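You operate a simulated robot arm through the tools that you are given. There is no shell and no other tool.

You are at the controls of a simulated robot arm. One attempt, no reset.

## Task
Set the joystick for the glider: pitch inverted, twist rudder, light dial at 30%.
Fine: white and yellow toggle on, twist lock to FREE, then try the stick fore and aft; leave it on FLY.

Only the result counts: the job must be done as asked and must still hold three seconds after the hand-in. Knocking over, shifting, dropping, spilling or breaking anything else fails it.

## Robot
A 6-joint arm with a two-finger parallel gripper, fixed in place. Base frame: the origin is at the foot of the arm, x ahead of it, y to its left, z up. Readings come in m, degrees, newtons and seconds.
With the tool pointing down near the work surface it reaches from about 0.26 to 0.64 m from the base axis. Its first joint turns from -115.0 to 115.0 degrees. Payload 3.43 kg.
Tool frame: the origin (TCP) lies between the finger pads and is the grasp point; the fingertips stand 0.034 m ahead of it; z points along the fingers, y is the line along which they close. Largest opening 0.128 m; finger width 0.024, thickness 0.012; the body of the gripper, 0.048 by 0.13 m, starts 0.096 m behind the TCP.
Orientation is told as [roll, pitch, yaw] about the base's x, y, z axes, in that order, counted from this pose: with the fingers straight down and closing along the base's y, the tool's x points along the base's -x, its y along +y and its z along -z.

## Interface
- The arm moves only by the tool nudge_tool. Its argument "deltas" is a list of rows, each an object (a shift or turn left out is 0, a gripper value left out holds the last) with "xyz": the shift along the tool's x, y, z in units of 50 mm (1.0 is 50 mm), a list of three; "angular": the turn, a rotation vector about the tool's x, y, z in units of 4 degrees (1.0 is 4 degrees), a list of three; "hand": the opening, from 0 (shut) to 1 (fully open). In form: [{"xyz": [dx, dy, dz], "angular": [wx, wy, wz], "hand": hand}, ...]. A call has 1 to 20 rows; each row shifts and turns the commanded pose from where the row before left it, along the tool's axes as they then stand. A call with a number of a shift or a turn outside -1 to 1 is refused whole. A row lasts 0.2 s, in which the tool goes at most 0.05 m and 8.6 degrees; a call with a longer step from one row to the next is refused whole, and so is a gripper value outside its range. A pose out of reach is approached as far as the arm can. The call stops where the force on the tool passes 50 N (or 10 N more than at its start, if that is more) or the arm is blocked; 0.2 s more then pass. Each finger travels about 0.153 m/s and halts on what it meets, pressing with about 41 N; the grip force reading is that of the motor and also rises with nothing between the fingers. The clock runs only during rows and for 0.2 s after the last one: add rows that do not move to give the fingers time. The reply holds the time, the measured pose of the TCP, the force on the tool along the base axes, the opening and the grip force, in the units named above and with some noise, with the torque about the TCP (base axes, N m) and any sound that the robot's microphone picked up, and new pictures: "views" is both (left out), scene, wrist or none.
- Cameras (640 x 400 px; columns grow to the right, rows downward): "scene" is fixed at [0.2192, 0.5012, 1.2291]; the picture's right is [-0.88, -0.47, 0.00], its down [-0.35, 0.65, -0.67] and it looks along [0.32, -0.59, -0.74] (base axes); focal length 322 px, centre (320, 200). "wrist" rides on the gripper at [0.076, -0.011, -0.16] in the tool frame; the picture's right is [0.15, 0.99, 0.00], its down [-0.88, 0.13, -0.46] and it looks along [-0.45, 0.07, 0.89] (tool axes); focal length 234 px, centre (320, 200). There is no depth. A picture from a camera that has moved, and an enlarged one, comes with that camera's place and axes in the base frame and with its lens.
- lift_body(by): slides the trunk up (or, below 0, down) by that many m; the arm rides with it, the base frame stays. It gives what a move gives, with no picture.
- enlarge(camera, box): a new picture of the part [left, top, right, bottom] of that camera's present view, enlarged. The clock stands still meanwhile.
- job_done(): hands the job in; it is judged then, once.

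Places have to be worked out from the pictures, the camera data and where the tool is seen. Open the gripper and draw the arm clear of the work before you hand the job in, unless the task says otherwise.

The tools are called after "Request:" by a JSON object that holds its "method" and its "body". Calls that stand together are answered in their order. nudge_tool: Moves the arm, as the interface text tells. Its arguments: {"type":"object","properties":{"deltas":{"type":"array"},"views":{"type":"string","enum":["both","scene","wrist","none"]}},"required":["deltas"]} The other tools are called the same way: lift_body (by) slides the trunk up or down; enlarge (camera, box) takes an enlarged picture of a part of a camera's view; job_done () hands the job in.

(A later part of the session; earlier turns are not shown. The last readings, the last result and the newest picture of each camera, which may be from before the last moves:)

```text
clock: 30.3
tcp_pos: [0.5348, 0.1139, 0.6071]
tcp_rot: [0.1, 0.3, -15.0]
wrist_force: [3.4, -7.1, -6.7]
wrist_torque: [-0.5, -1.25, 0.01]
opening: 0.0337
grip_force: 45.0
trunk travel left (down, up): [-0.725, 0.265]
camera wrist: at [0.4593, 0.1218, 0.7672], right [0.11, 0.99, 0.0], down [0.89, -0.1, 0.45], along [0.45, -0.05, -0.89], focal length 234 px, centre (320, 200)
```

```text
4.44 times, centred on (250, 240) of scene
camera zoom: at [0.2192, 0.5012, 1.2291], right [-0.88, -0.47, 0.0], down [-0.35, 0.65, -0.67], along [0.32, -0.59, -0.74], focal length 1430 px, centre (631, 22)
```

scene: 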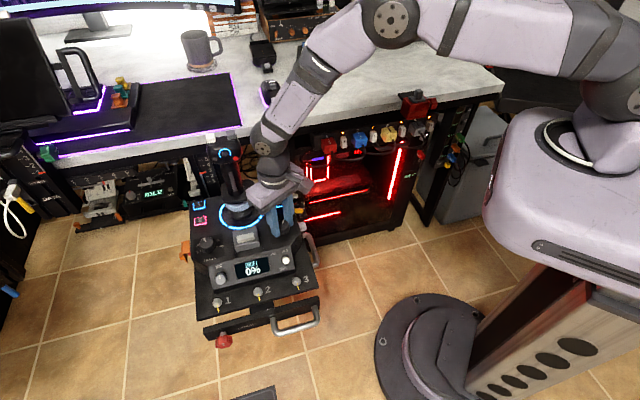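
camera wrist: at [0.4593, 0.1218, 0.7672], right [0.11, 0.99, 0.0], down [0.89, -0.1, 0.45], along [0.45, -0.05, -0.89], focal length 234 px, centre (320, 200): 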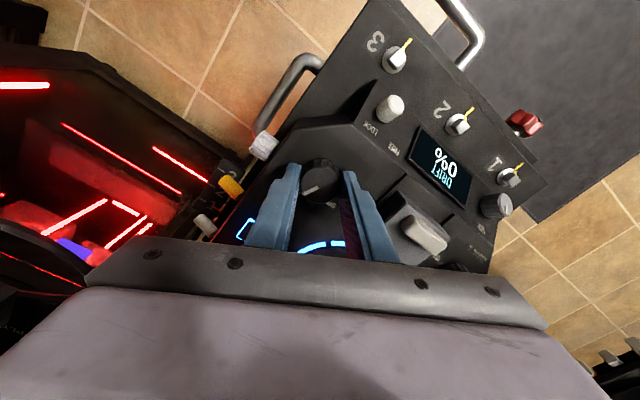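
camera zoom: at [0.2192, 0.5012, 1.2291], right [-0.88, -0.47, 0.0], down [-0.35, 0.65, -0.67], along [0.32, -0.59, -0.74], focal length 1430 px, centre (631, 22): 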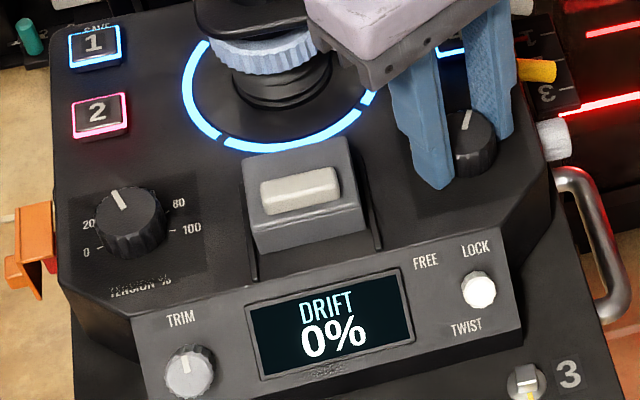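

TEST mode shows "DRIFT 0%". The grip works well; I turn another 45° to SET and read the display.

Request:
{"method": "nudge_tool", "body": {"deltas": [{"angular": [0, 0, 0.9375]}, {"angular": [0, 0, 0.9375]}, {"angular": [0, 0, 0.9375]}, {"angular": [0, 0, 0.9375]}, {"angular": [0, 0, 0.9375]}, {"angular": [0, 0, 0.9375]}, {"angular": [0, 0, 0.9375]}, {"angular": [0, 0, 0.9375]}, {"angular": [0, 0, 0.9375]}, {"angular": [0, 0, 0.9375]}, {"angular": [0, 0, 0.9375]}, {"angular": [0, 0, 0.9375]}], "views": "both"}}

Request:
{"method": "enlarge", "body": {"camera": "wrist", "box": [240, 120, 400, 220]}}

Request:
{"method": "enlarge", "body": {"camera": "scene", "box": [190, 195, 310, 285]}}

Request:
{"method": "enlarge", "body": {"camera": "scene", "box": [180, 175, 244, 215]}}

```text
clock: 32.9
tcp_pos: [0.5337, 0.1135, 0.6077]
tcp_rot: [-0.3, 0.4, -59.9]
wrist_force: [-6.0, -3.3, -5.8]
wrist_torque: [0.76, -0.12, 0.37]
opening: 0.0328
grip_force: 45.2
trunk travel left (down, up): [-0.725, 0.265]
camera wrist: at [0.4868, 0.1735, 0.7676], right [0.78, 0.62, 0.0], down [0.56, -0.7, 0.45], along [0.28, -0.35, -0.89], focal length 234 px, centre (320, 200)
```

scene: 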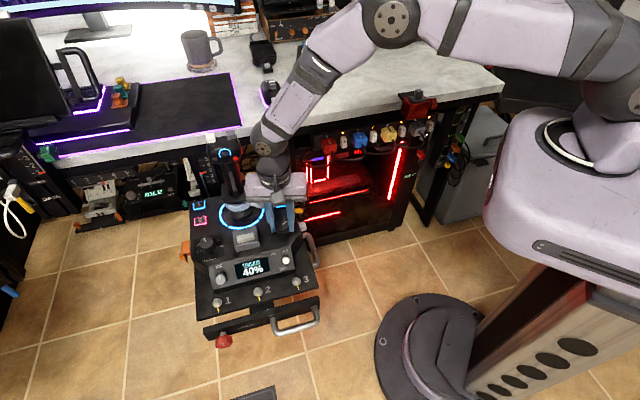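
wrist: 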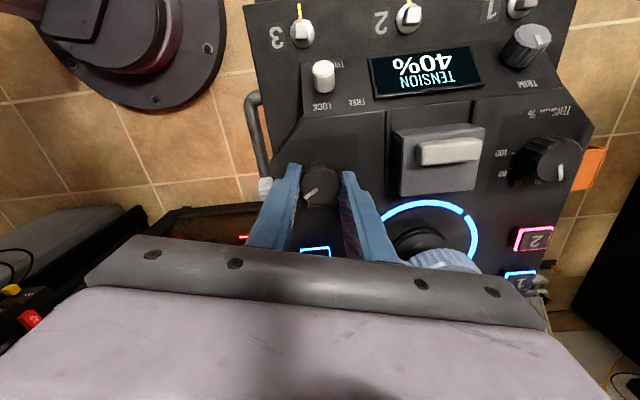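

```text
4.00 times, centred on (320, 170) of wrist
camera zoom: at [0.4868, 0.1735, 0.7676], right [0.78, 0.62, 0.0], down [0.56, -0.7, 0.45], along [0.28, -0.35, -0.89], focal length 937 px, centre (320, 320)
```

zoom: 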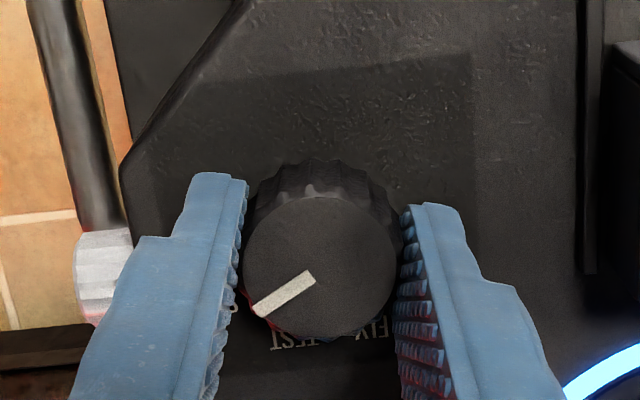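

```text
4.44 times, centred on (250, 240) of scene
camera zoom: at [0.2192, 0.5012, 1.2291], right [-0.88, -0.47, 0.0], down [-0.35, 0.65, -0.67], along [0.32, -0.59, -0.74], focal length 1430 px, centre (631, 22)
```

zoom: 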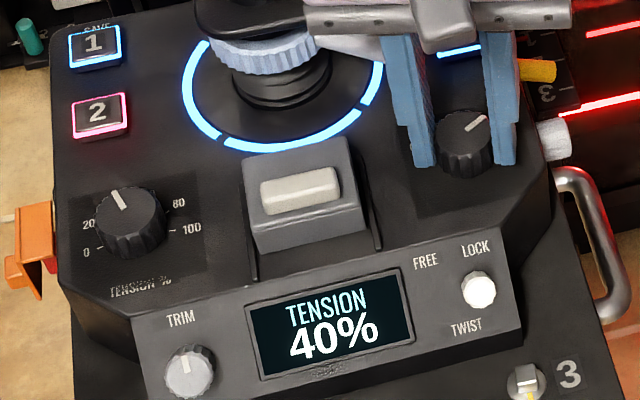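

```text
10.00 times, centred on (212, 195) of scene
camera zoom: at [0.2192, 0.5012, 1.2291], right [-0.88, -0.47, 0.0], down [-0.35, 0.65, -0.67], along [0.32, -0.59, -0.74], focal length 3218 px, centre (1400, 250)
```

zoom: 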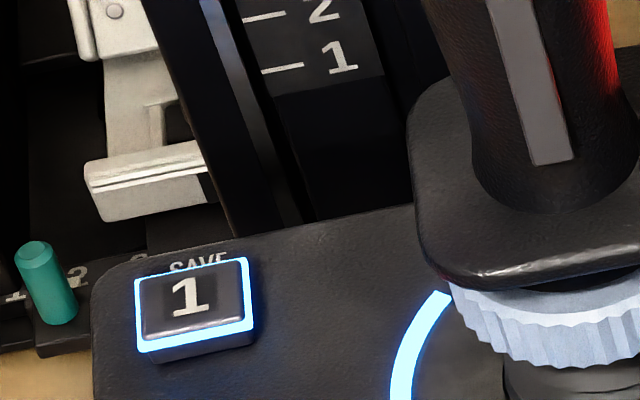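

SET mode shows "TENSION 40%"; the three side controls INVERT / RUDDER / LIGHT match the request exactly, so the LIGHT dial is the one for 30%. I release the dial and lift straight up.

Request:
{"method": "nudge_tool", "body": {"deltas": [{"hand": 0.43}, {"hand": 0.43}, {"xyz": [0, 0, -0.5]}, {"xyz": [0, 0, -0.9]}, {"xyz": [0, 0, -0.9]}, {"xyz": [0, 0, -0.9]}], "views": "both"}}

Request:
{"method": "enlarge", "body": {"camera": "wrist", "box": [240, 80, 400, 180]}}

Request:
{"method": "enlarge", "body": {"camera": "scene", "box": [190, 195, 310, 285]}}

```text
clock: 34.3
tcp_pos: [0.5364, 0.1136, 0.7695]
tcp_rot: [-0.2, 0.3, -59.9]
wrist_force: [0.0, 0.4, -0.3]
wrist_torque: [0.02, 0.0, -0.01]
opening: 0.0549
grip_force: 0.0
trunk travel left (down, up): [-0.725, 0.265]
camera wrist: at [0.4887, 0.174, 0.9296], right [0.78, 0.62, 0.0], down [0.56, -0.7, 0.45], along [0.28, -0.35, -0.89], focal length 234 px, centre (320, 200)
```

scene: 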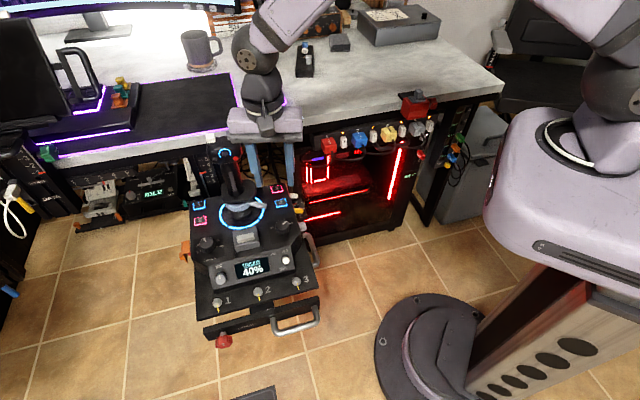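
wrist: 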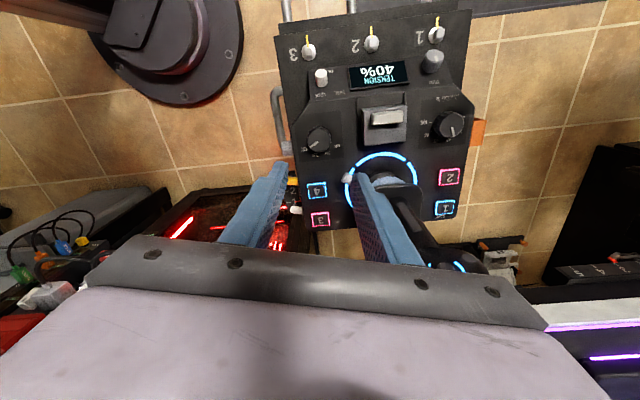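

```text
4.00 times, centred on (320, 130) of wrist
camera zoom: at [0.4887, 0.174, 0.9296], right [0.78, 0.62, 0.0], down [0.56, -0.7, 0.45], along [0.28, -0.35, -0.89], focal length 937 px, centre (320, 480)
```

zoom: 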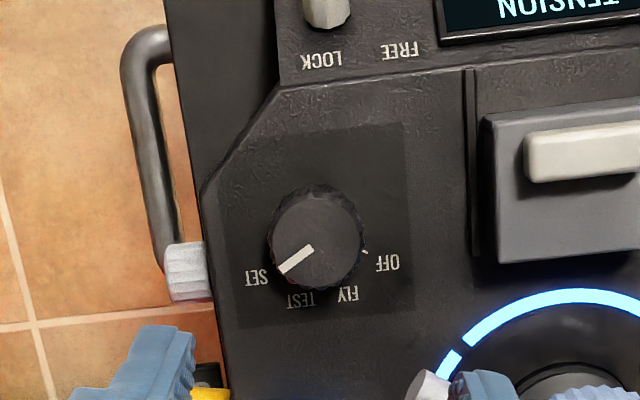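

```text
4.44 times, centred on (250, 240) of scene
camera zoom: at [0.2192, 0.5012, 1.2291], right [-0.88, -0.47, 0.0], down [-0.35, 0.65, -0.67], along [0.32, -0.59, -0.74], focal length 1430 px, centre (631, 22)
```

zoom: 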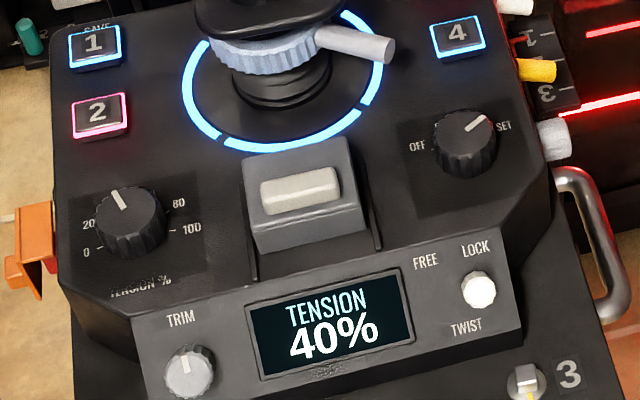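

Dial rests cleanly on SET. While above, I look closely at the TWIST toggle, which I'll flip next.

Request:
{"method": "enlarge", "body": {"camera": "wrist", "box": [290, 50, 370, 100]}}

Request:
{"method": "enlarge", "body": {"camera": "scene", "box": [260, 235, 308, 265]}}

```text
8.00 times, centred on (330, 75) of wrist
camera zoom: at [0.4887, 0.174, 0.9296], right [0.78, 0.62, 0.0], down [0.56, -0.7, 0.45], along [0.28, -0.35, -0.89], focal length 1873 px, centre (240, 1200)
```

zoom: 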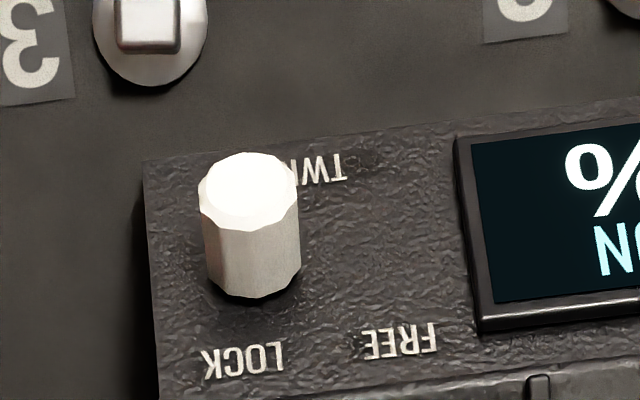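

```text
13.33 times, centred on (284, 250) of scene
camera zoom: at [0.2192, 0.5012, 1.2291], right [-0.88, -0.47, 0.0], down [-0.35, 0.65, -0.67], along [0.32, -0.59, -0.74], focal length 4290 px, centre (800, -467)
```

zoom: 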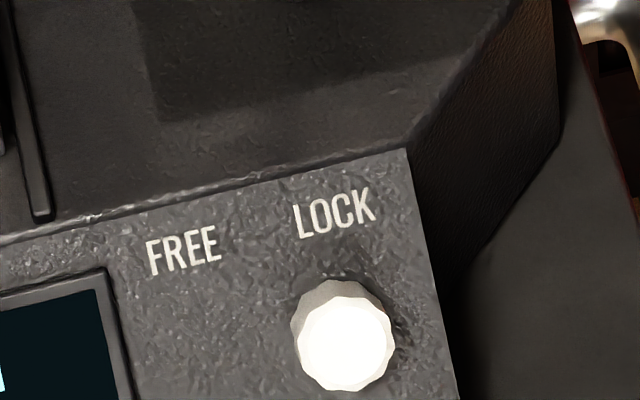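

The twist lever stands normal to the sloped panel under LOCK, with TWIST centred between LOCK and FREE, so it moves left. I'll close the fingers, yaw to −45°, and come down just to its right side.

Request:
{"method": "nudge_tool", "body": {"deltas": [{"angular": [0, 0, -0.93], "hand": 0.0}, {"angular": [0, 0, -0.93]}, {"angular": [0, 0, -0.93]}, {"angular": [0, 0, -0.93]}, {"xyz": [0.813, -0.177, 0]}, {"xyz": [0.813, -0.177, 0]}, {"xyz": [0, 0, 0.86]}, {"xyz": [0, 0, 0.86]}, {"xyz": [0, 0, 0.86]}], "views": "both"}}

Request:
{"method": "enlarge", "body": {"camera": "wrist", "box": [240, 100, 400, 200]}}

Request:
{"method": "enlarge", "body": {"camera": "scene", "box": [240, 210, 320, 260]}}

```text
clock: 36.3
tcp_pos: [0.4653, 0.1595, 0.6383]
tcp_rot: [-0.1, 0.3, -45.0]
wrist_force: [-1.0, 0.3, 0.0]
wrist_torque: [-0.01, -0.04, 0.01]
opening: 0.0
grip_force: 33.2
trunk travel left (down, up): [-0.725, 0.265]
camera wrist: at [0.403, 0.2048, 0.7982], right [0.6, 0.8, 0.0], down [0.72, -0.53, 0.45], along [0.36, -0.27, -0.89], focal length 234 px, centre (320, 200)
```

scene: 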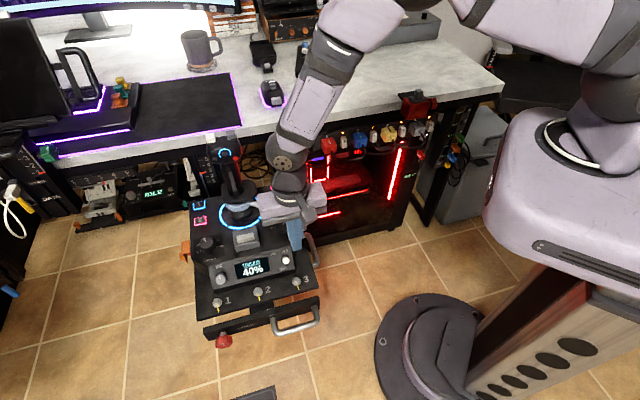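
wrist: 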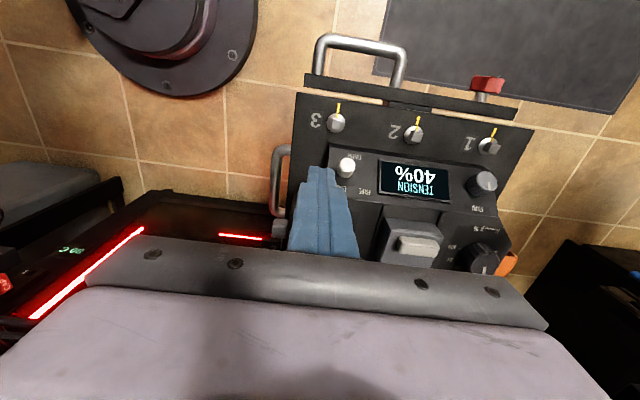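

```text
4.00 times, centred on (320, 150) of wrist
camera zoom: at [0.403, 0.2048, 0.7982], right [0.6, 0.8, 0.0], down [0.72, -0.53, 0.45], along [0.36, -0.27, -0.89], focal length 937 px, centre (320, 400)
```

zoom: 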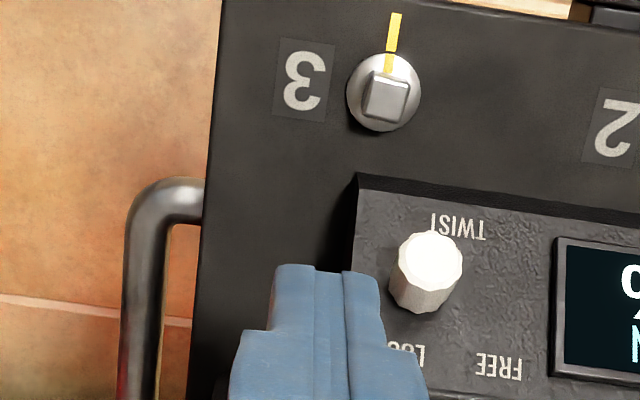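

```text
8.00 times, centred on (280, 235) of scene
camera zoom: at [0.2192, 0.5012, 1.2291], right [-0.88, -0.47, 0.0], down [-0.35, 0.65, -0.67], along [0.32, -0.59, -0.74], focal length 2574 px, centre (640, -80)
```

zoom: 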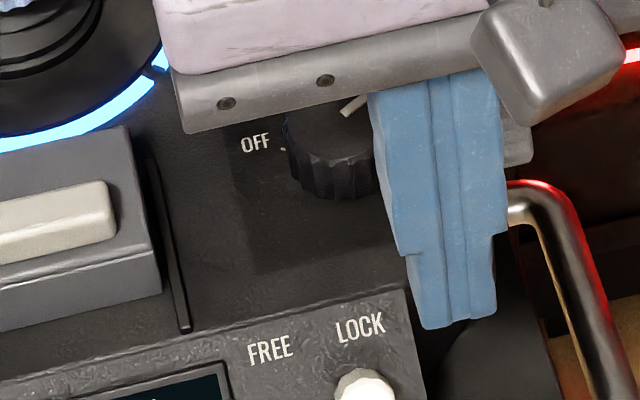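

The lever is 28 mm to the left of the closed fingers. I descend 41 mm beside it, then push left in small steps about 24 mm total.

Request:
{"method": "nudge_tool", "body": {"deltas": [{"xyz": [0, 0, 0.42]}, {"xyz": [0, 0, 0.4]}, {"xyz": [0, 0.12, 0]}, {"xyz": [0, 0.12, 0]}, {"xyz": [0, 0.12, 0]}, {"xyz": [0, 0.12, 0]}], "views": "both"}}

Request:
{"method": "enlarge", "body": {"camera": "wrist", "box": [240, 100, 400, 200]}}

Request:
{"method": "enlarge", "body": {"camera": "scene", "box": [240, 220, 320, 270]}}

```text
clock: 37.7
tcp_pos: [0.4837, 0.1762, 0.597]
tcp_rot: [-0.1, 0.2, -45.0]
wrist_force: [-1.1, 0.5, 0.1]
wrist_torque: [0.02, 0.07, -0.01]
opening: 0.0
grip_force: 33.5
trunk travel left (down, up): [-0.725, 0.265]
camera wrist: at [0.421, 0.2212, 0.7577], right [0.6, 0.8, 0.0], down [0.72, -0.53, 0.45], along [0.36, -0.27, -0.89], focal length 234 px, centre (320, 200)
```

scene: 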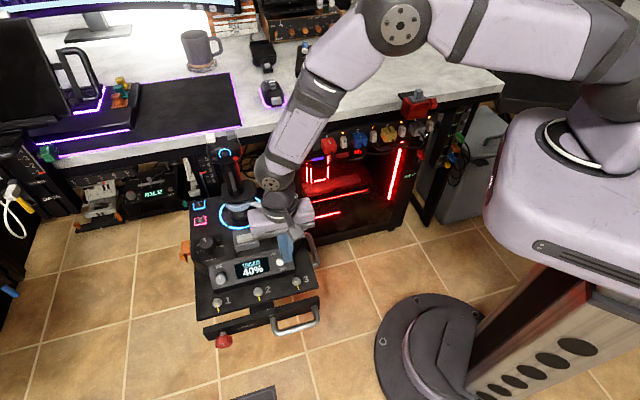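
wrist: 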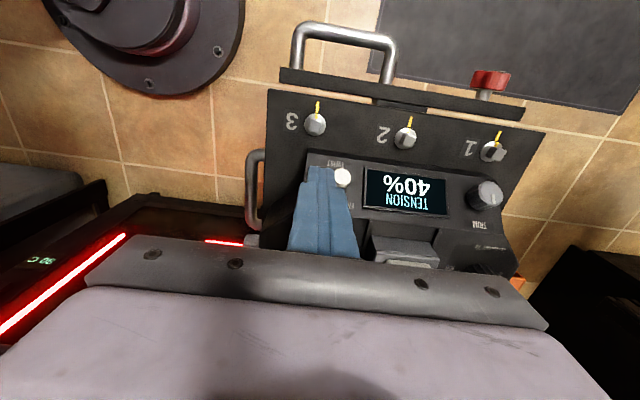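

```text
4.00 times, centred on (320, 150) of wrist
camera zoom: at [0.421, 0.2212, 0.7577], right [0.6, 0.8, 0.0], down [0.72, -0.53, 0.45], along [0.36, -0.27, -0.89], focal length 937 px, centre (320, 400)
```

zoom: 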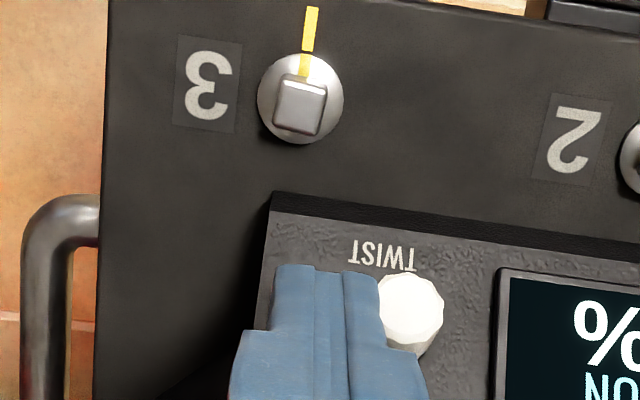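

```text
8.00 times, centred on (280, 245) of scene
camera zoom: at [0.2192, 0.5012, 1.2291], right [-0.88, -0.47, 0.0], down [-0.35, 0.65, -0.67], along [0.32, -0.59, -0.74], focal length 2574 px, centre (640, -160)
```

zoom: 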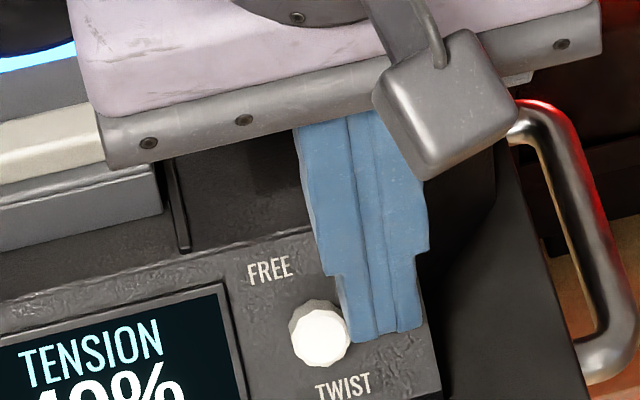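

The lever moved left toward FREE. I back off a little and lift to check that it stays.

Request:
{"method": "nudge_tool", "body": {"deltas": [{"xyz": [0, -0.2, 0]}, {"xyz": [0, -0.2, 0]}], "views": "none"}}

Request:
{"method": "enlarge", "body": {"camera": "wrist", "box": [240, 100, 400, 200]}}

Request:
{"method": "enlarge", "body": {"camera": "scene", "box": [240, 220, 320, 270]}}

```text
clock: 38.3
tcp_pos: [0.4702, 0.1609, 0.5992]
tcp_rot: [-0.1, 0.3, -45.1]
wrist_force: [0.0, 0.4, 0.2]
wrist_torque: [0.01, 0.01, 0.02]
opening: 0.0
grip_force: 32.7
trunk travel left (down, up): [-0.725, 0.265]
```

```text
4.00 times, centred on (320, 150) of wrist
camera zoom: at [0.4073, 0.2069, 0.7595], right [0.6, 0.8, 0.0], down [0.72, -0.53, 0.45], along [0.36, -0.27, -0.89], focal length 937 px, centre (320, 400)
```

zoom: 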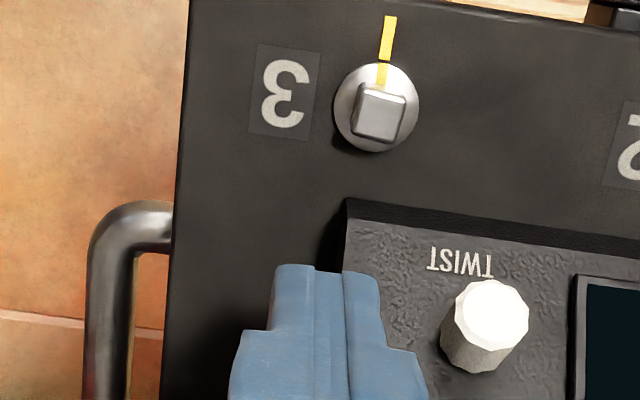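

```text
8.00 times, centred on (280, 245) of scene
camera zoom: at [0.2192, 0.5012, 1.2291], right [-0.88, -0.47, 0.0], down [-0.35, 0.65, -0.67], along [0.32, -0.59, -0.74], focal length 2574 px, centre (640, -160)
```

zoom: 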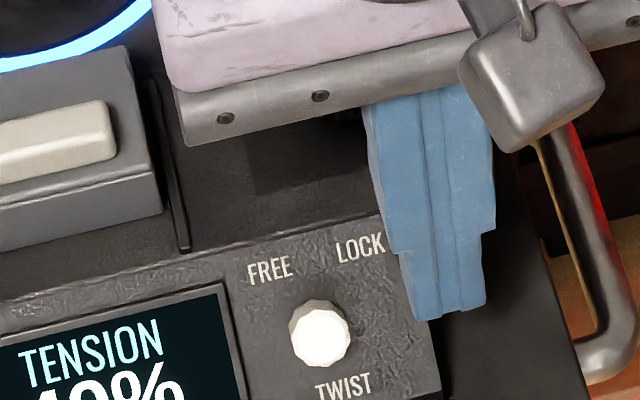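

It stays, but only about 4 mm past the centre line, while it started ~12 mm on the LOCK side. I push it further left in small steps, watching force.

Request:
{"method": "nudge_tool", "body": {"deltas": [{"xyz": [0, 0.2, 0.03]}, {"xyz": [0, 0.2, 0]}, {"xyz": [0, 0.06, 0]}, {"xyz": [0, 0.06, 0]}, {"xyz": [0, 0.06, 0]}], "views": "none"}}

Request:
{"method": "enlarge", "body": {"camera": "wrist", "box": [240, 100, 400, 200]}}

Request:
{"method": "enlarge", "body": {"camera": "scene", "box": [240, 220, 320, 270]}}

```text
clock: 39.5
tcp_pos: [0.4887, 0.1813, 0.5965]
tcp_rot: [-0.1, 0.4, -45.0]
wrist_force: [-2.8, -1.5, 1.0]
wrist_torque: [-0.12, 0.12, 0.03]
opening: 0.0001
grip_force: 33.2
trunk travel left (down, up): [-0.725, 0.265]
```

```text
4.00 times, centred on (320, 150) of wrist
camera zoom: at [0.4267, 0.2273, 0.7571], right [0.6, 0.8, 0.0], down [0.72, -0.53, 0.45], along [0.36, -0.27, -0.89], focal length 937 px, centre (320, 400)
```

zoom: 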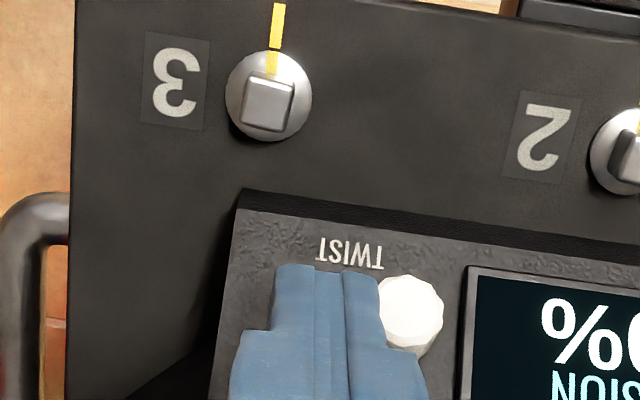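

```text
8.00 times, centred on (280, 245) of scene
camera zoom: at [0.2192, 0.5012, 1.2291], right [-0.88, -0.47, 0.0], down [-0.35, 0.65, -0.67], along [0.32, -0.59, -0.74], focal length 2574 px, centre (640, -160)
```

zoom: 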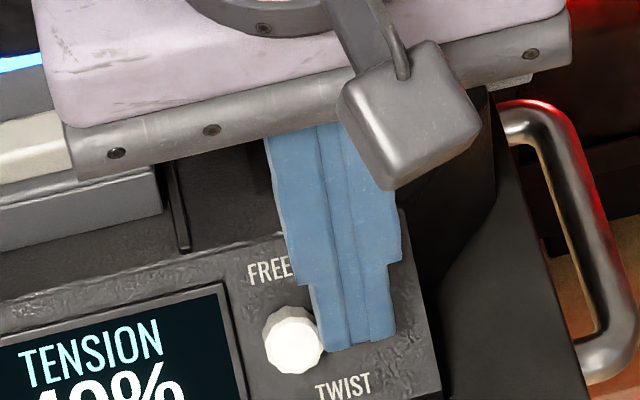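

Now it sits ~12 mm left of centre, the mirror of its LOCK position. I back off, lift clear and verify.

Request:
{"method": "nudge_tool", "body": {"deltas": [{"xyz": [0, -0.25, 0]}, {"xyz": [0, -0.25, -0.3]}, {"xyz": [0, 0, -0.8]}, {"xyz": [0, 0, -0.8]}, {"xyz": [0, 0, -0.8]}], "views": "none"}}

Request:
{"method": "enlarge", "body": {"camera": "wrist", "box": [280, 80, 440, 180]}}

Request:
{"method": "enlarge", "body": {"camera": "scene", "box": [200, 200, 320, 275]}}

```text
clock: 40.7
tcp_pos: [0.471, 0.1624, 0.7322]
tcp_rot: [-0.1, 0.3, -45.0]
wrist_force: [-0.5, 0.2, 0.2]
wrist_torque: [0.01, 0.01, -0.01]
opening: 0.0002
grip_force: 33.1
trunk travel left (down, up): [-0.725, 0.265]
```

```text
4.00 times, centred on (360, 130) of wrist
camera zoom: at [0.4092, 0.2076, 0.8922], right [0.6, 0.8, 0.0], down [0.72, -0.53, 0.45], along [0.36, -0.27, -0.89], focal length 937 px, centre (160, 480)
```

zoom: 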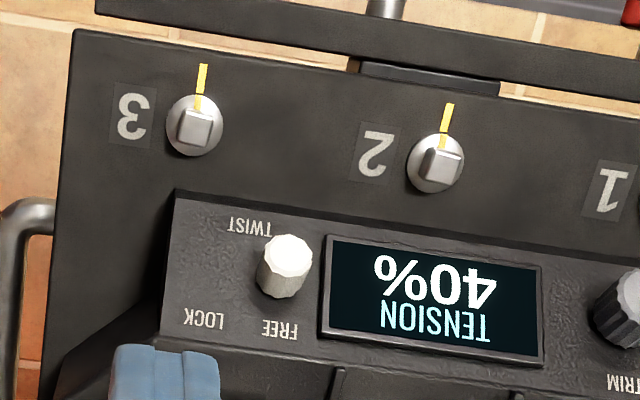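

```text
5.33 times, centred on (260, 238) of scene
camera zoom: at [0.2192, 0.5012, 1.2291], right [-0.88, -0.47, 0.0], down [-0.35, 0.65, -0.67], along [0.32, -0.59, -0.74], focal length 1716 px, centre (640, 0)
```

zoom: 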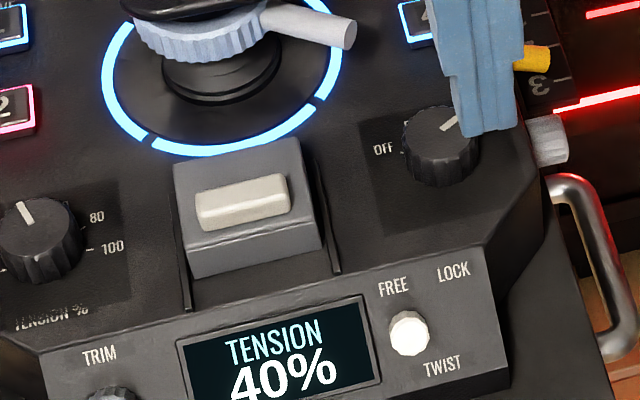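

TWIST is on FREE. Next the side controls: I move out to the right side of the console at safe height and yaw toward +45°.

Request:
{"method": "nudge_tool", "body": {"deltas": [{"xyz": [-0.46, -0.813, -0.25]}, {"xyz": [-0.46, -0.813, -0.25]}, {"xyz": [-0.46, -0.813, -0.25]}, {"xyz": [-0.46, -0.813, -0.25]}, {"angular": [0, 0, -1]}, {"angular": [0, 0, -1]}, {"angular": [0, 0, -1]}, {"angular": [0, 0, -1]}, {"angular": [0, 0, -1]}, {"angular": [0, 0, -1]}, {"angular": [0, 0, -1]}, {"angular": [0, 0, -1]}, {"angular": [0, 0, -1]}, {"angular": [0, 0, -1]}, {"angular": [0, 0, -1]}, {"angular": [0, 0, -1]}, {"angular": [0, 0, -1]}, {"angular": [0, 0, -1]}, {"angular": [0, 0, -1]}, {"angular": [0, 0, -1]}], "views": "none"}}

Request:
{"method": "nudge_tool", "body": {"deltas": [{"angular": [0, 0, -1]}, {"angular": [0, 0, -1]}, {"angular": [0, 0, -1]}, {"angular": [0, 0, -1]}, {"angular": [0, 0, -1]}, {"angular": [0, 0, -1]}, {"angular": [0, 0, -0.5]}, {"angular": [0, -1, 0]}, {"angular": [0, -1, 0]}, {"angular": [0, -1, 0]}, {"angular": [0, -1, 0]}, {"angular": [0, -1, 0]}, {"angular": [0, -1, 0]}, {"angular": [0, -1, 0]}, {"angular": [0, -1, 0]}, {"angular": [0, -1, 0]}, {"angular": [0, -1, 0]}], "views": "both"}}

```text
clock: 44.9
tcp_pos: [0.4214, -0.0152, 0.7811]
tcp_rot: [0.3, 0.2, 19.1]
wrist_force: [0.3, -0.3, 0.3]
wrist_torque: [0.0, 0.0, -0.01]
opening: 0.0002
grip_force: 33.0
trunk travel left (down, up): [-0.725, 0.265]
```

```text
clock: 48.5
tcp_pos: [0.4222, -0.0165, 0.7829]
tcp_rot: [0.5, -40.0, 44.7]
wrist_force: [-0.4, -1.2, -0.4]
wrist_torque: [0.02, -0.01, 0.05]
opening: 0.0002
grip_force: 33.2
trunk travel left (down, up): [-0.725, 0.265]
camera wrist: at [0.3152, -0.138, 0.8556], right [-0.78, 0.62, -0.09], down [0.18, 0.36, 0.92], along [0.6, 0.7, -0.39], focal length 234 px, centre (320, 200)
```

scene: 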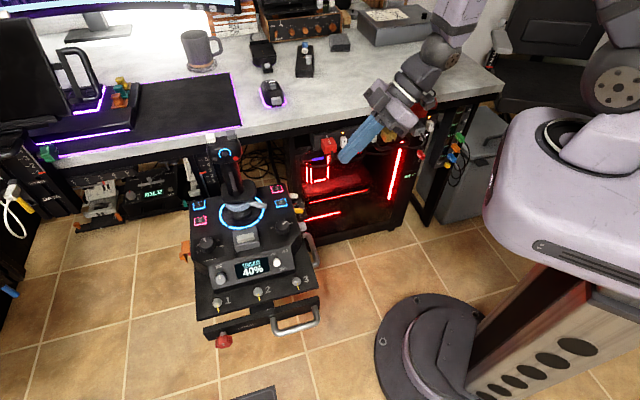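
wrist: 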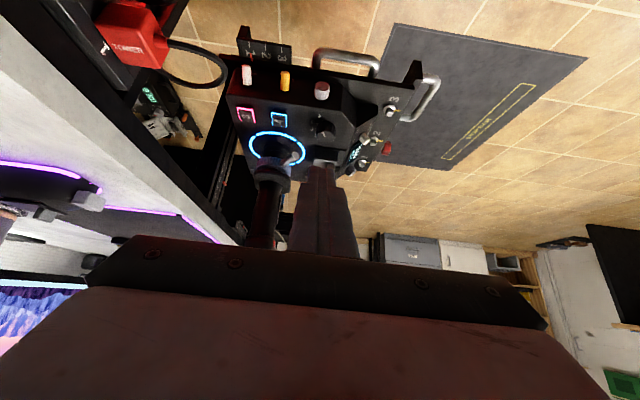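

Tilt −40° is reached without trouble; I continue to tilt toward horizontal to test whether the arm can point straight at the side wall.

Request:
{"method": "nudge_tool", "body": {"deltas": [{"angular": [0, -1, 0]}, {"angular": [0, -1, 0]}, {"angular": [0, -1, 0]}, {"angular": [0, -1, 0]}, {"angular": [0, -1, 0]}, {"angular": [0, -1, 0]}, {"angular": [0, -1, 0]}, {"angular": [0, -1, 0]}, {"angular": [0, -1, 0]}, {"angular": [0, -1, 0]}, {"angular": [0, -1, 0]}, {"angular": [0, -1, 0]}], "views": "both"}}

```text
clock: 51.1
tcp_pos: [0.4869, -0.0734, 0.8372]
tcp_rot: [15.8, -87.8, 29.3]
wrist_force: [0.0, 0.0, 0.8]
wrist_torque: [0.04, -0.02, 0.01]
opening: 0.0
grip_force: 33.0
out of reach, approached as far as the arm can: row 3, 4, 5, 6, 7, 8, 9, 10, 11, 12
trunk travel left (down, up): [-0.725, 0.265]
camera wrist: at [0.3783, -0.1949, 0.7673], right [-0.71, 0.69, -0.14], down [-0.38, -0.21, 0.9], along [0.59, 0.69, 0.42], focal length 234 px, centre (320, 200)
```

scene: 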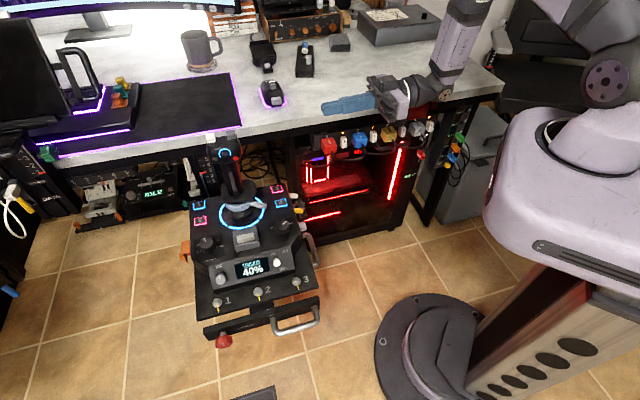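
wrist: 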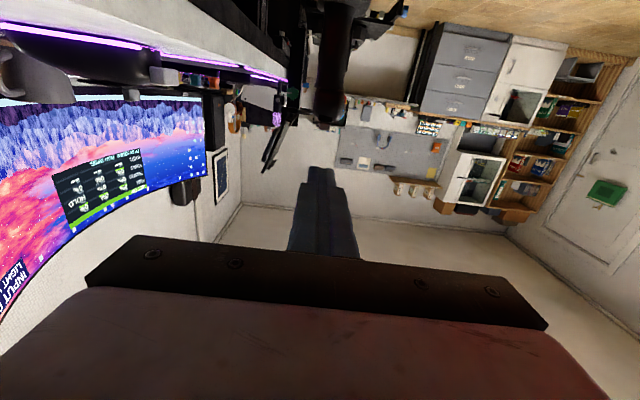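

The arm can reach near-horizontal further out. The monitor on the desk is visible with some table—let me read it since it may relate to the settings.

Request:
{"method": "enlarge", "body": {"camera": "wrist", "box": [40, 135, 168, 225]}}

Request:
{"method": "enlarge", "body": {"camera": "wrist", "box": [0, 220, 80, 320]}}

Request:
{"method": "enlarge", "body": {"camera": "wrist", "box": [320, 90, 480, 190]}}

```text
4.44 times, centred on (104, 180) of wrist
camera zoom: at [0.3783, -0.1949, 0.7673], right [-0.71, 0.69, -0.14], down [-0.38, -0.21, 0.9], along [0.59, 0.69, 0.42], focal length 1041 px, centre (1280, 289)
```

zoom: 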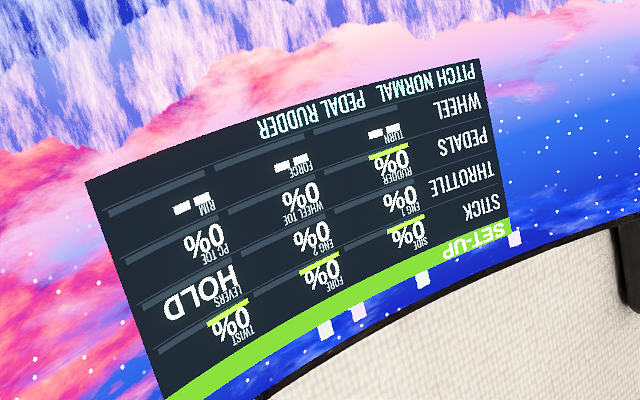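

```text
4.00 times, centred on (40, 270) of wrist
camera zoom: at [0.3783, -0.1949, 0.7673], right [-0.71, 0.69, -0.14], down [-0.38, -0.21, 0.9], along [0.59, 0.69, 0.42], focal length 937 px, centre (1440, -80)
```

zoom: 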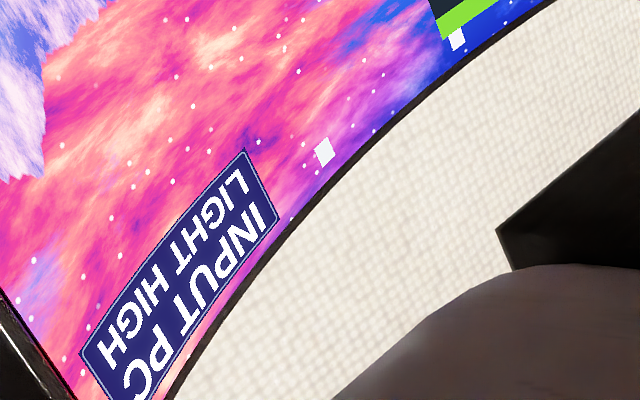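

```text
4.00 times, centred on (400, 140) of wrist
camera zoom: at [0.3783, -0.1949, 0.7673], right [-0.71, 0.69, -0.14], down [-0.38, -0.21, 0.9], along [0.59, 0.69, 0.42], focal length 937 px, centre (0, 440)
```

zoom: 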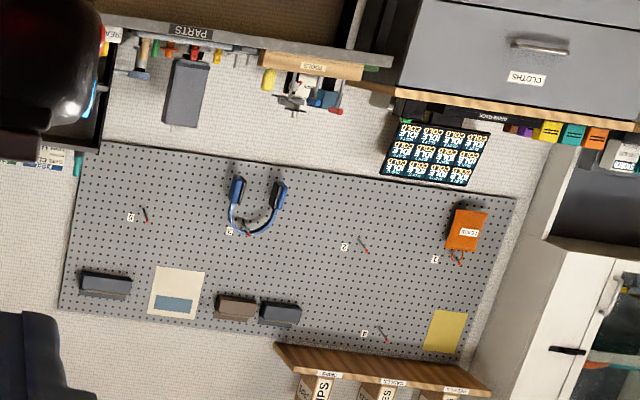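

The monitor shows a live SET-UP screen: "PITCH NORMAL / PEDAL RUDDER" with FORE/SIDE/TWIST values – useful feedback. For the side knob the U-handle below limits a horizontal approach, so I'll grip it from above instead: return to vertical first.

Request:
{"method": "nudge_tool", "body": {"deltas": [{"angular": [0, 1, 0]}, {"angular": [0, 1, 0]}, {"angular": [0, 1, 0]}, {"angular": [0, 1, 0]}, {"angular": [0, 1, 0]}, {"angular": [0, 1, 0]}, {"angular": [0, 1, 0]}, {"angular": [0, 1, 0]}, {"angular": [0, 1, 0]}, {"angular": [0, 1, 0]}, {"angular": [0, 1, 0]}, {"angular": [0, 1, 0]}, {"angular": [0, 1, 0]}, {"angular": [0, 1, 0]}, {"angular": [0, 1, 0]}, {"angular": [0, 1, 0]}, {"angular": [0, 1, 0]}, {"angular": [0, 1, 0]}, {"angular": [0, 1, 0]}, {"angular": [0, 1, 0]}], "views": "none"}}

Request:
{"method": "nudge_tool", "body": {"deltas": [{"angular": [0, 1, 0], "hand": 0.36}, {"angular": [0, 0.95, 0]}], "views": "both"}}

```text
clock: 55.3
tcp_pos: [0.4853, -0.074, 0.8382]
tcp_rot: [0.3, -7.8, 45.0]
wrist_force: [0.2, 0.3, -0.5]
wrist_torque: [0.0, 0.01, -0.01]
opening: 0.0001
grip_force: 32.9
trunk travel left (down, up): [-0.725, 0.265]
```

```text
clock: 55.9
tcp_pos: [0.4857, -0.0727, 0.8362]
tcp_rot: [0.3, -0.1, 45.0]
wrist_force: [0.6, -0.6, 0.1]
wrist_torque: [0.02, 0.02, -0.01]
opening: 0.046
grip_force: 0.0
trunk travel left (down, up): [-0.725, 0.265]
camera wrist: at [0.4402, -0.1341, 0.9967], right [-0.8, 0.6, 0.01], down [0.53, 0.71, 0.46], along [0.27, 0.37, -0.89], focal length 234 px, centre (320, 200)
```

scene: 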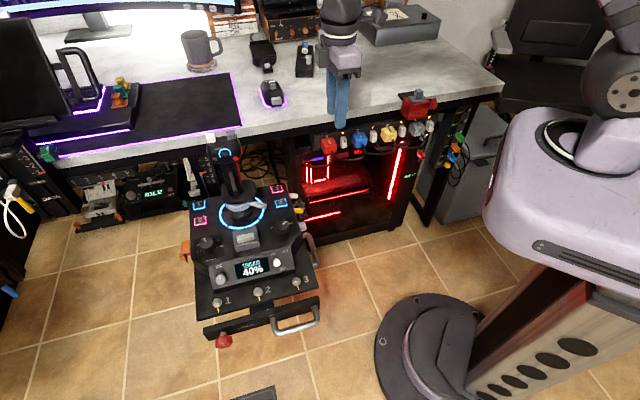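
wrist: 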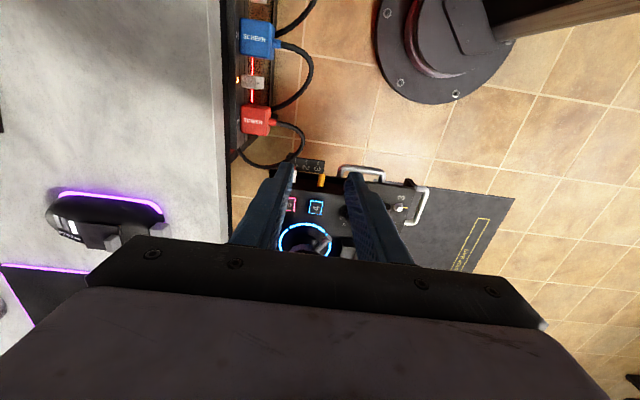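

At yaw 45° vertical, the cables and console edge are clear. I move above the LIGHT knob at about (0.503, 0.059) and lower to z≈0.66 to align visually.

Request:
{"method": "nudge_tool", "body": {"deltas": [{"xyz": [-0.702, 0.539, 0]}, {"xyz": [-0.702, 0.539, 0]}, {"xyz": [-0.702, 0.539, 0]}, {"xyz": [0, 0, 0.88]}, {"xyz": [0, 0, 0.88]}, {"xyz": [0, 0, 0.88]}, {"xyz": [0, 0, 0.88]}], "views": "both"}}

Request:
{"method": "enlarge", "body": {"camera": "wrist", "box": [240, 100, 400, 200]}}

Request:
{"method": "enlarge", "body": {"camera": "scene", "box": [260, 180, 340, 230]}}

```text
clock: 57.5
tcp_pos: [0.5007, 0.0607, 0.6613]
tcp_rot: [0.3, -0.1, 45.0]
wrist_force: [-0.2, 0.5, 0.2]
wrist_torque: [0.02, 0.0, -0.02]
opening: 0.0463
grip_force: 0.1
trunk travel left (down, up): [-0.725, 0.265]
camera wrist: at [0.4549, -0.0011, 0.8202], right [-0.8, 0.6, 0.01], down [0.53, 0.71, 0.46], along [0.27, 0.37, -0.89], focal length 234 px, centre (320, 200)
```

scene: 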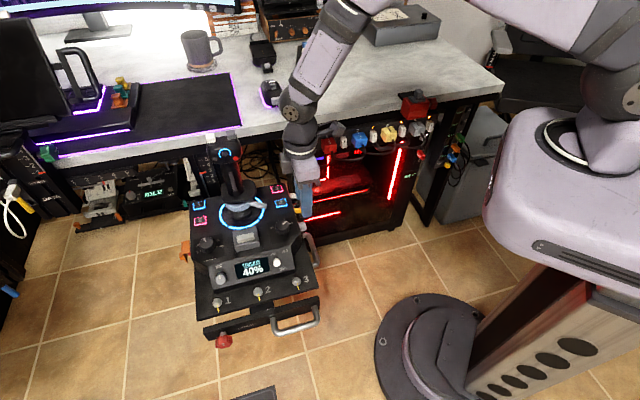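
wrist: 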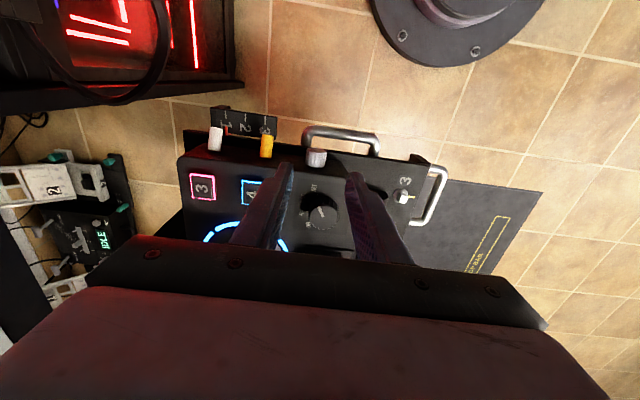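

```text
4.00 times, centred on (320, 150) of wrist
camera zoom: at [0.4549, -0.0011, 0.8202], right [-0.8, 0.6, 0.01], down [0.53, 0.71, 0.46], along [0.27, 0.37, -0.89], focal length 937 px, centre (320, 400)
```

zoom: 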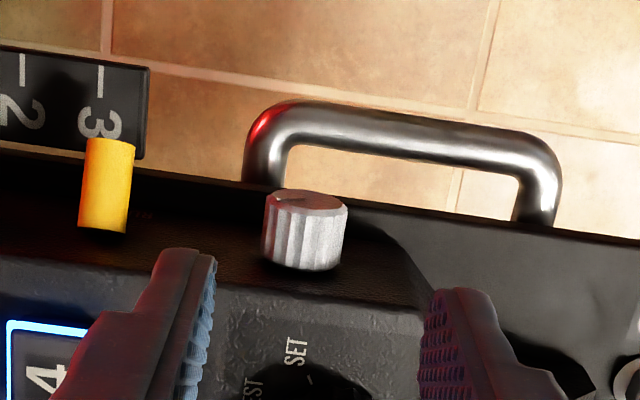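

```text
8.00 times, centred on (300, 205) of scene
camera zoom: at [0.2192, 0.5012, 1.2291], right [-0.88, -0.47, 0.0], down [-0.35, 0.65, -0.67], along [0.32, -0.59, -0.74], focal length 2574 px, centre (480, 160)
```

zoom: 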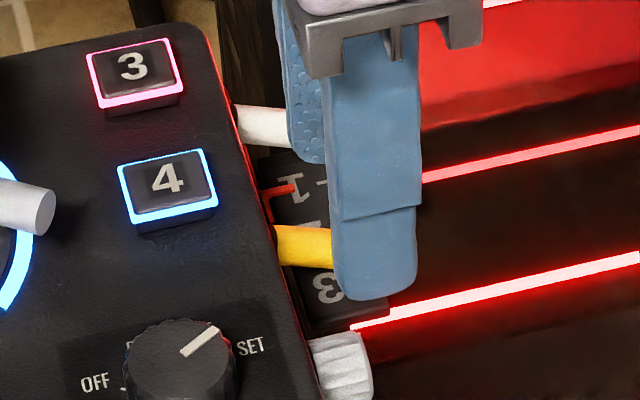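

The LIGHT knob is ~3 mm off the tool axis and the U-handle lies lower (z≈0.49), so there is room. I offset and lean the tool 24° toward the desk side so I can then sweep the knob counter-clockwise (toward lower %).

Request:
{"method": "nudge_tool", "body": {"deltas": [{"xyz": [0.02, -0.392, 0.329]}, {"xyz": [0.02, -0.392, 0.329]}, {"angular": [-1, 0, 0]}, {"angular": [-1, 0, 0]}, {"angular": [-1, 0, 0]}, {"angular": [-1, 0, 0]}, {"angular": [-1, 0, 0]}, {"angular": [-1, 0, 0]}], "views": "both"}}

Request:
{"method": "enlarge", "body": {"camera": "wrist", "box": [240, 100, 400, 200]}}

Request:
{"method": "enlarge", "body": {"camera": "scene", "box": [260, 180, 340, 230]}}

```text
clock: 59.3
tcp_pos: [0.5296, 0.0311, 0.629]
tcp_rot: [24.4, -0.1, 45.0]
wrist_force: [-0.1, -0.4, 0.0]
wrist_torque: [0.01, 0.0, 0.01]
opening: 0.0459
grip_force: 0.2
trunk travel left (down, up): [-0.725, 0.265]
camera wrist: at [0.5283, -0.0759, 0.7689], right [-0.74, 0.53, 0.41], down [0.67, 0.57, 0.47], along [0.02, 0.62, -0.78], focal length 234 px, centre (320, 200)
```

scene: 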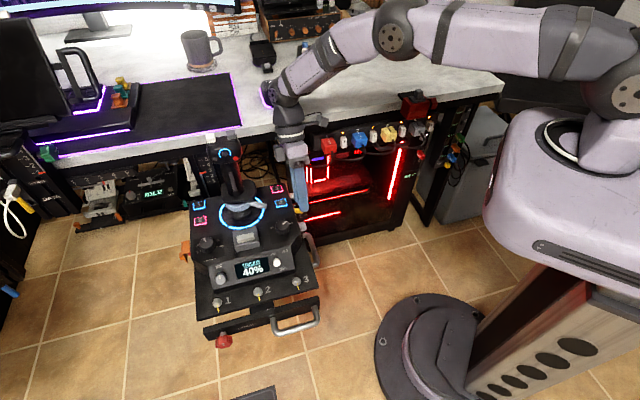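
wrist: 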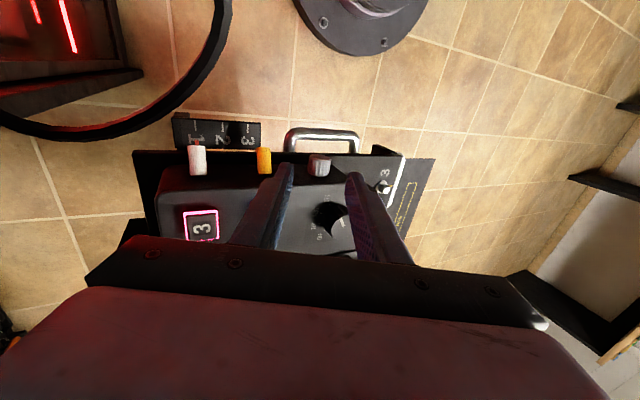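

```text
4.00 times, centred on (320, 150) of wrist
camera zoom: at [0.5283, -0.0759, 0.7689], right [-0.74, 0.53, 0.41], down [0.67, 0.57, 0.47], along [0.02, 0.62, -0.78], focal length 937 px, centre (320, 400)
```

zoom: 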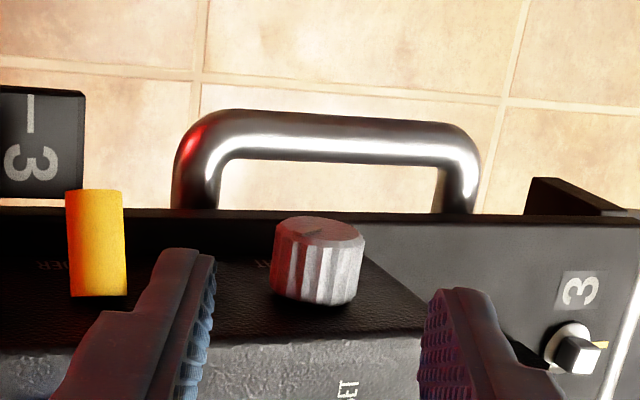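

```text
8.00 times, centred on (300, 205) of scene
camera zoom: at [0.2192, 0.5012, 1.2291], right [-0.88, -0.47, 0.0], down [-0.35, 0.65, -0.67], along [0.32, -0.59, -0.74], focal length 2574 px, centre (480, 160)
```

zoom: 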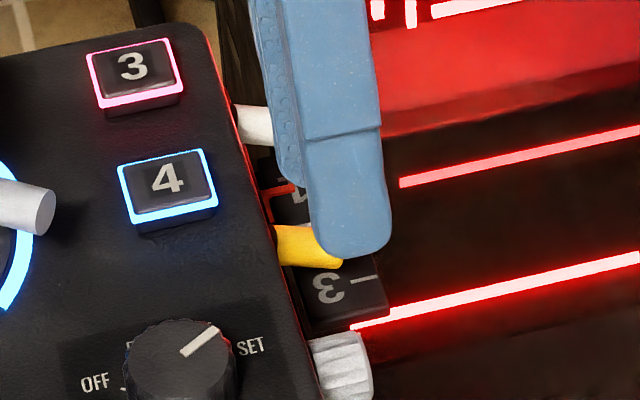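

Knob is centred between the fingers along the leaned tool axis (offset <1 mm). I advance 60 mm along the tool axis to straddle it.

Request:
{"method": "nudge_tool", "body": {"deltas": [{"xyz": [0, 0, 0.4]}, {"xyz": [0, 0, 0.4]}, {"xyz": [0, 0, 0.4]}], "views": "both"}}

Request:
{"method": "enlarge", "body": {"camera": "wrist", "box": [240, 100, 400, 200]}}

Request:
{"method": "enlarge", "body": {"camera": "scene", "box": [260, 180, 340, 230]}}

```text
clock: 60.1
tcp_pos: [0.512, 0.0491, 0.5739]
tcp_rot: [24.5, -0.1, 45.1]
wrist_force: [-0.6, -0.2, 0.1]
wrist_torque: [0.0, -0.01, -0.01]
opening: 0.046
grip_force: 0.2
trunk travel left (down, up): [-0.725, 0.265]
camera wrist: at [0.5114, -0.0584, 0.7144], right [-0.74, 0.53, 0.41], down [0.67, 0.57, 0.47], along [0.02, 0.62, -0.78], focal length 234 px, centre (320, 200)
```

scene: 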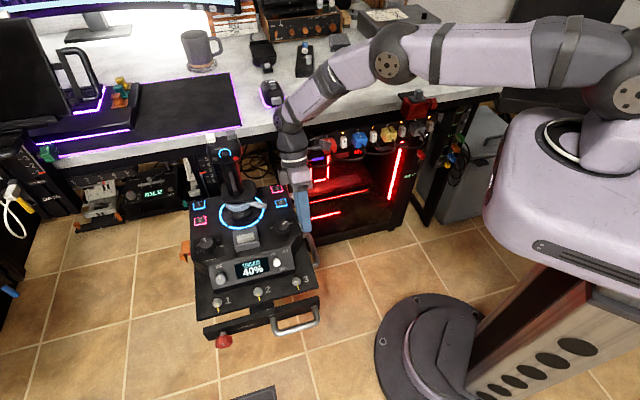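
wrist: 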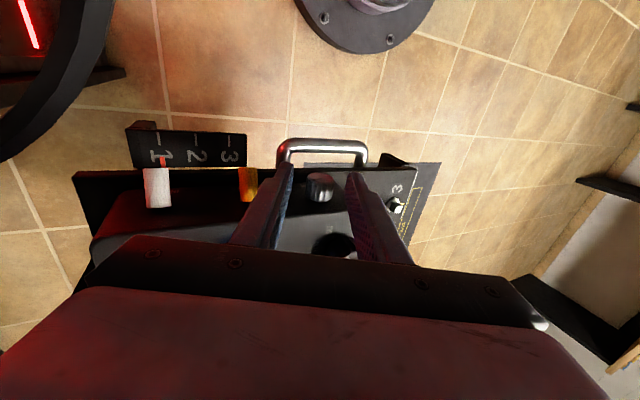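

```text
4.00 times, centred on (320, 150) of wrist
camera zoom: at [0.5114, -0.0584, 0.7144], right [-0.74, 0.53, 0.41], down [0.67, 0.57, 0.47], along [0.02, 0.62, -0.78], focal length 937 px, centre (320, 400)
```

zoom: 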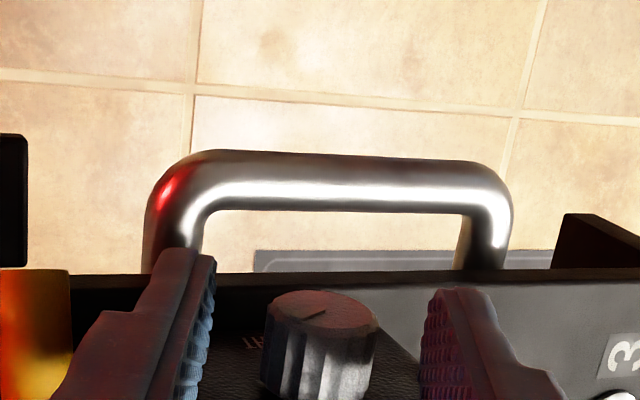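

```text
8.00 times, centred on (300, 205) of scene
camera zoom: at [0.2192, 0.5012, 1.2291], right [-0.88, -0.47, 0.0], down [-0.35, 0.65, -0.67], along [0.32, -0.59, -0.74], focal length 2574 px, centre (480, 160)
```

zoom: 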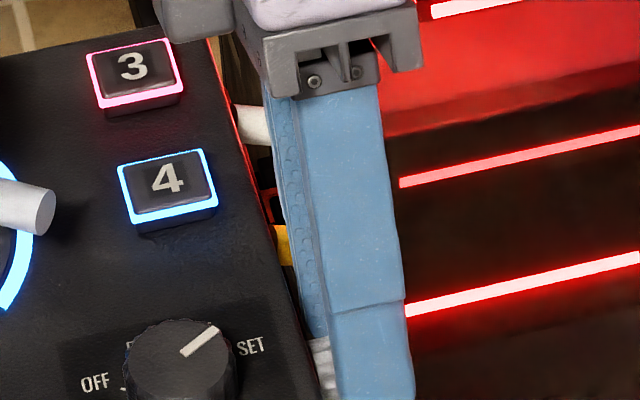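

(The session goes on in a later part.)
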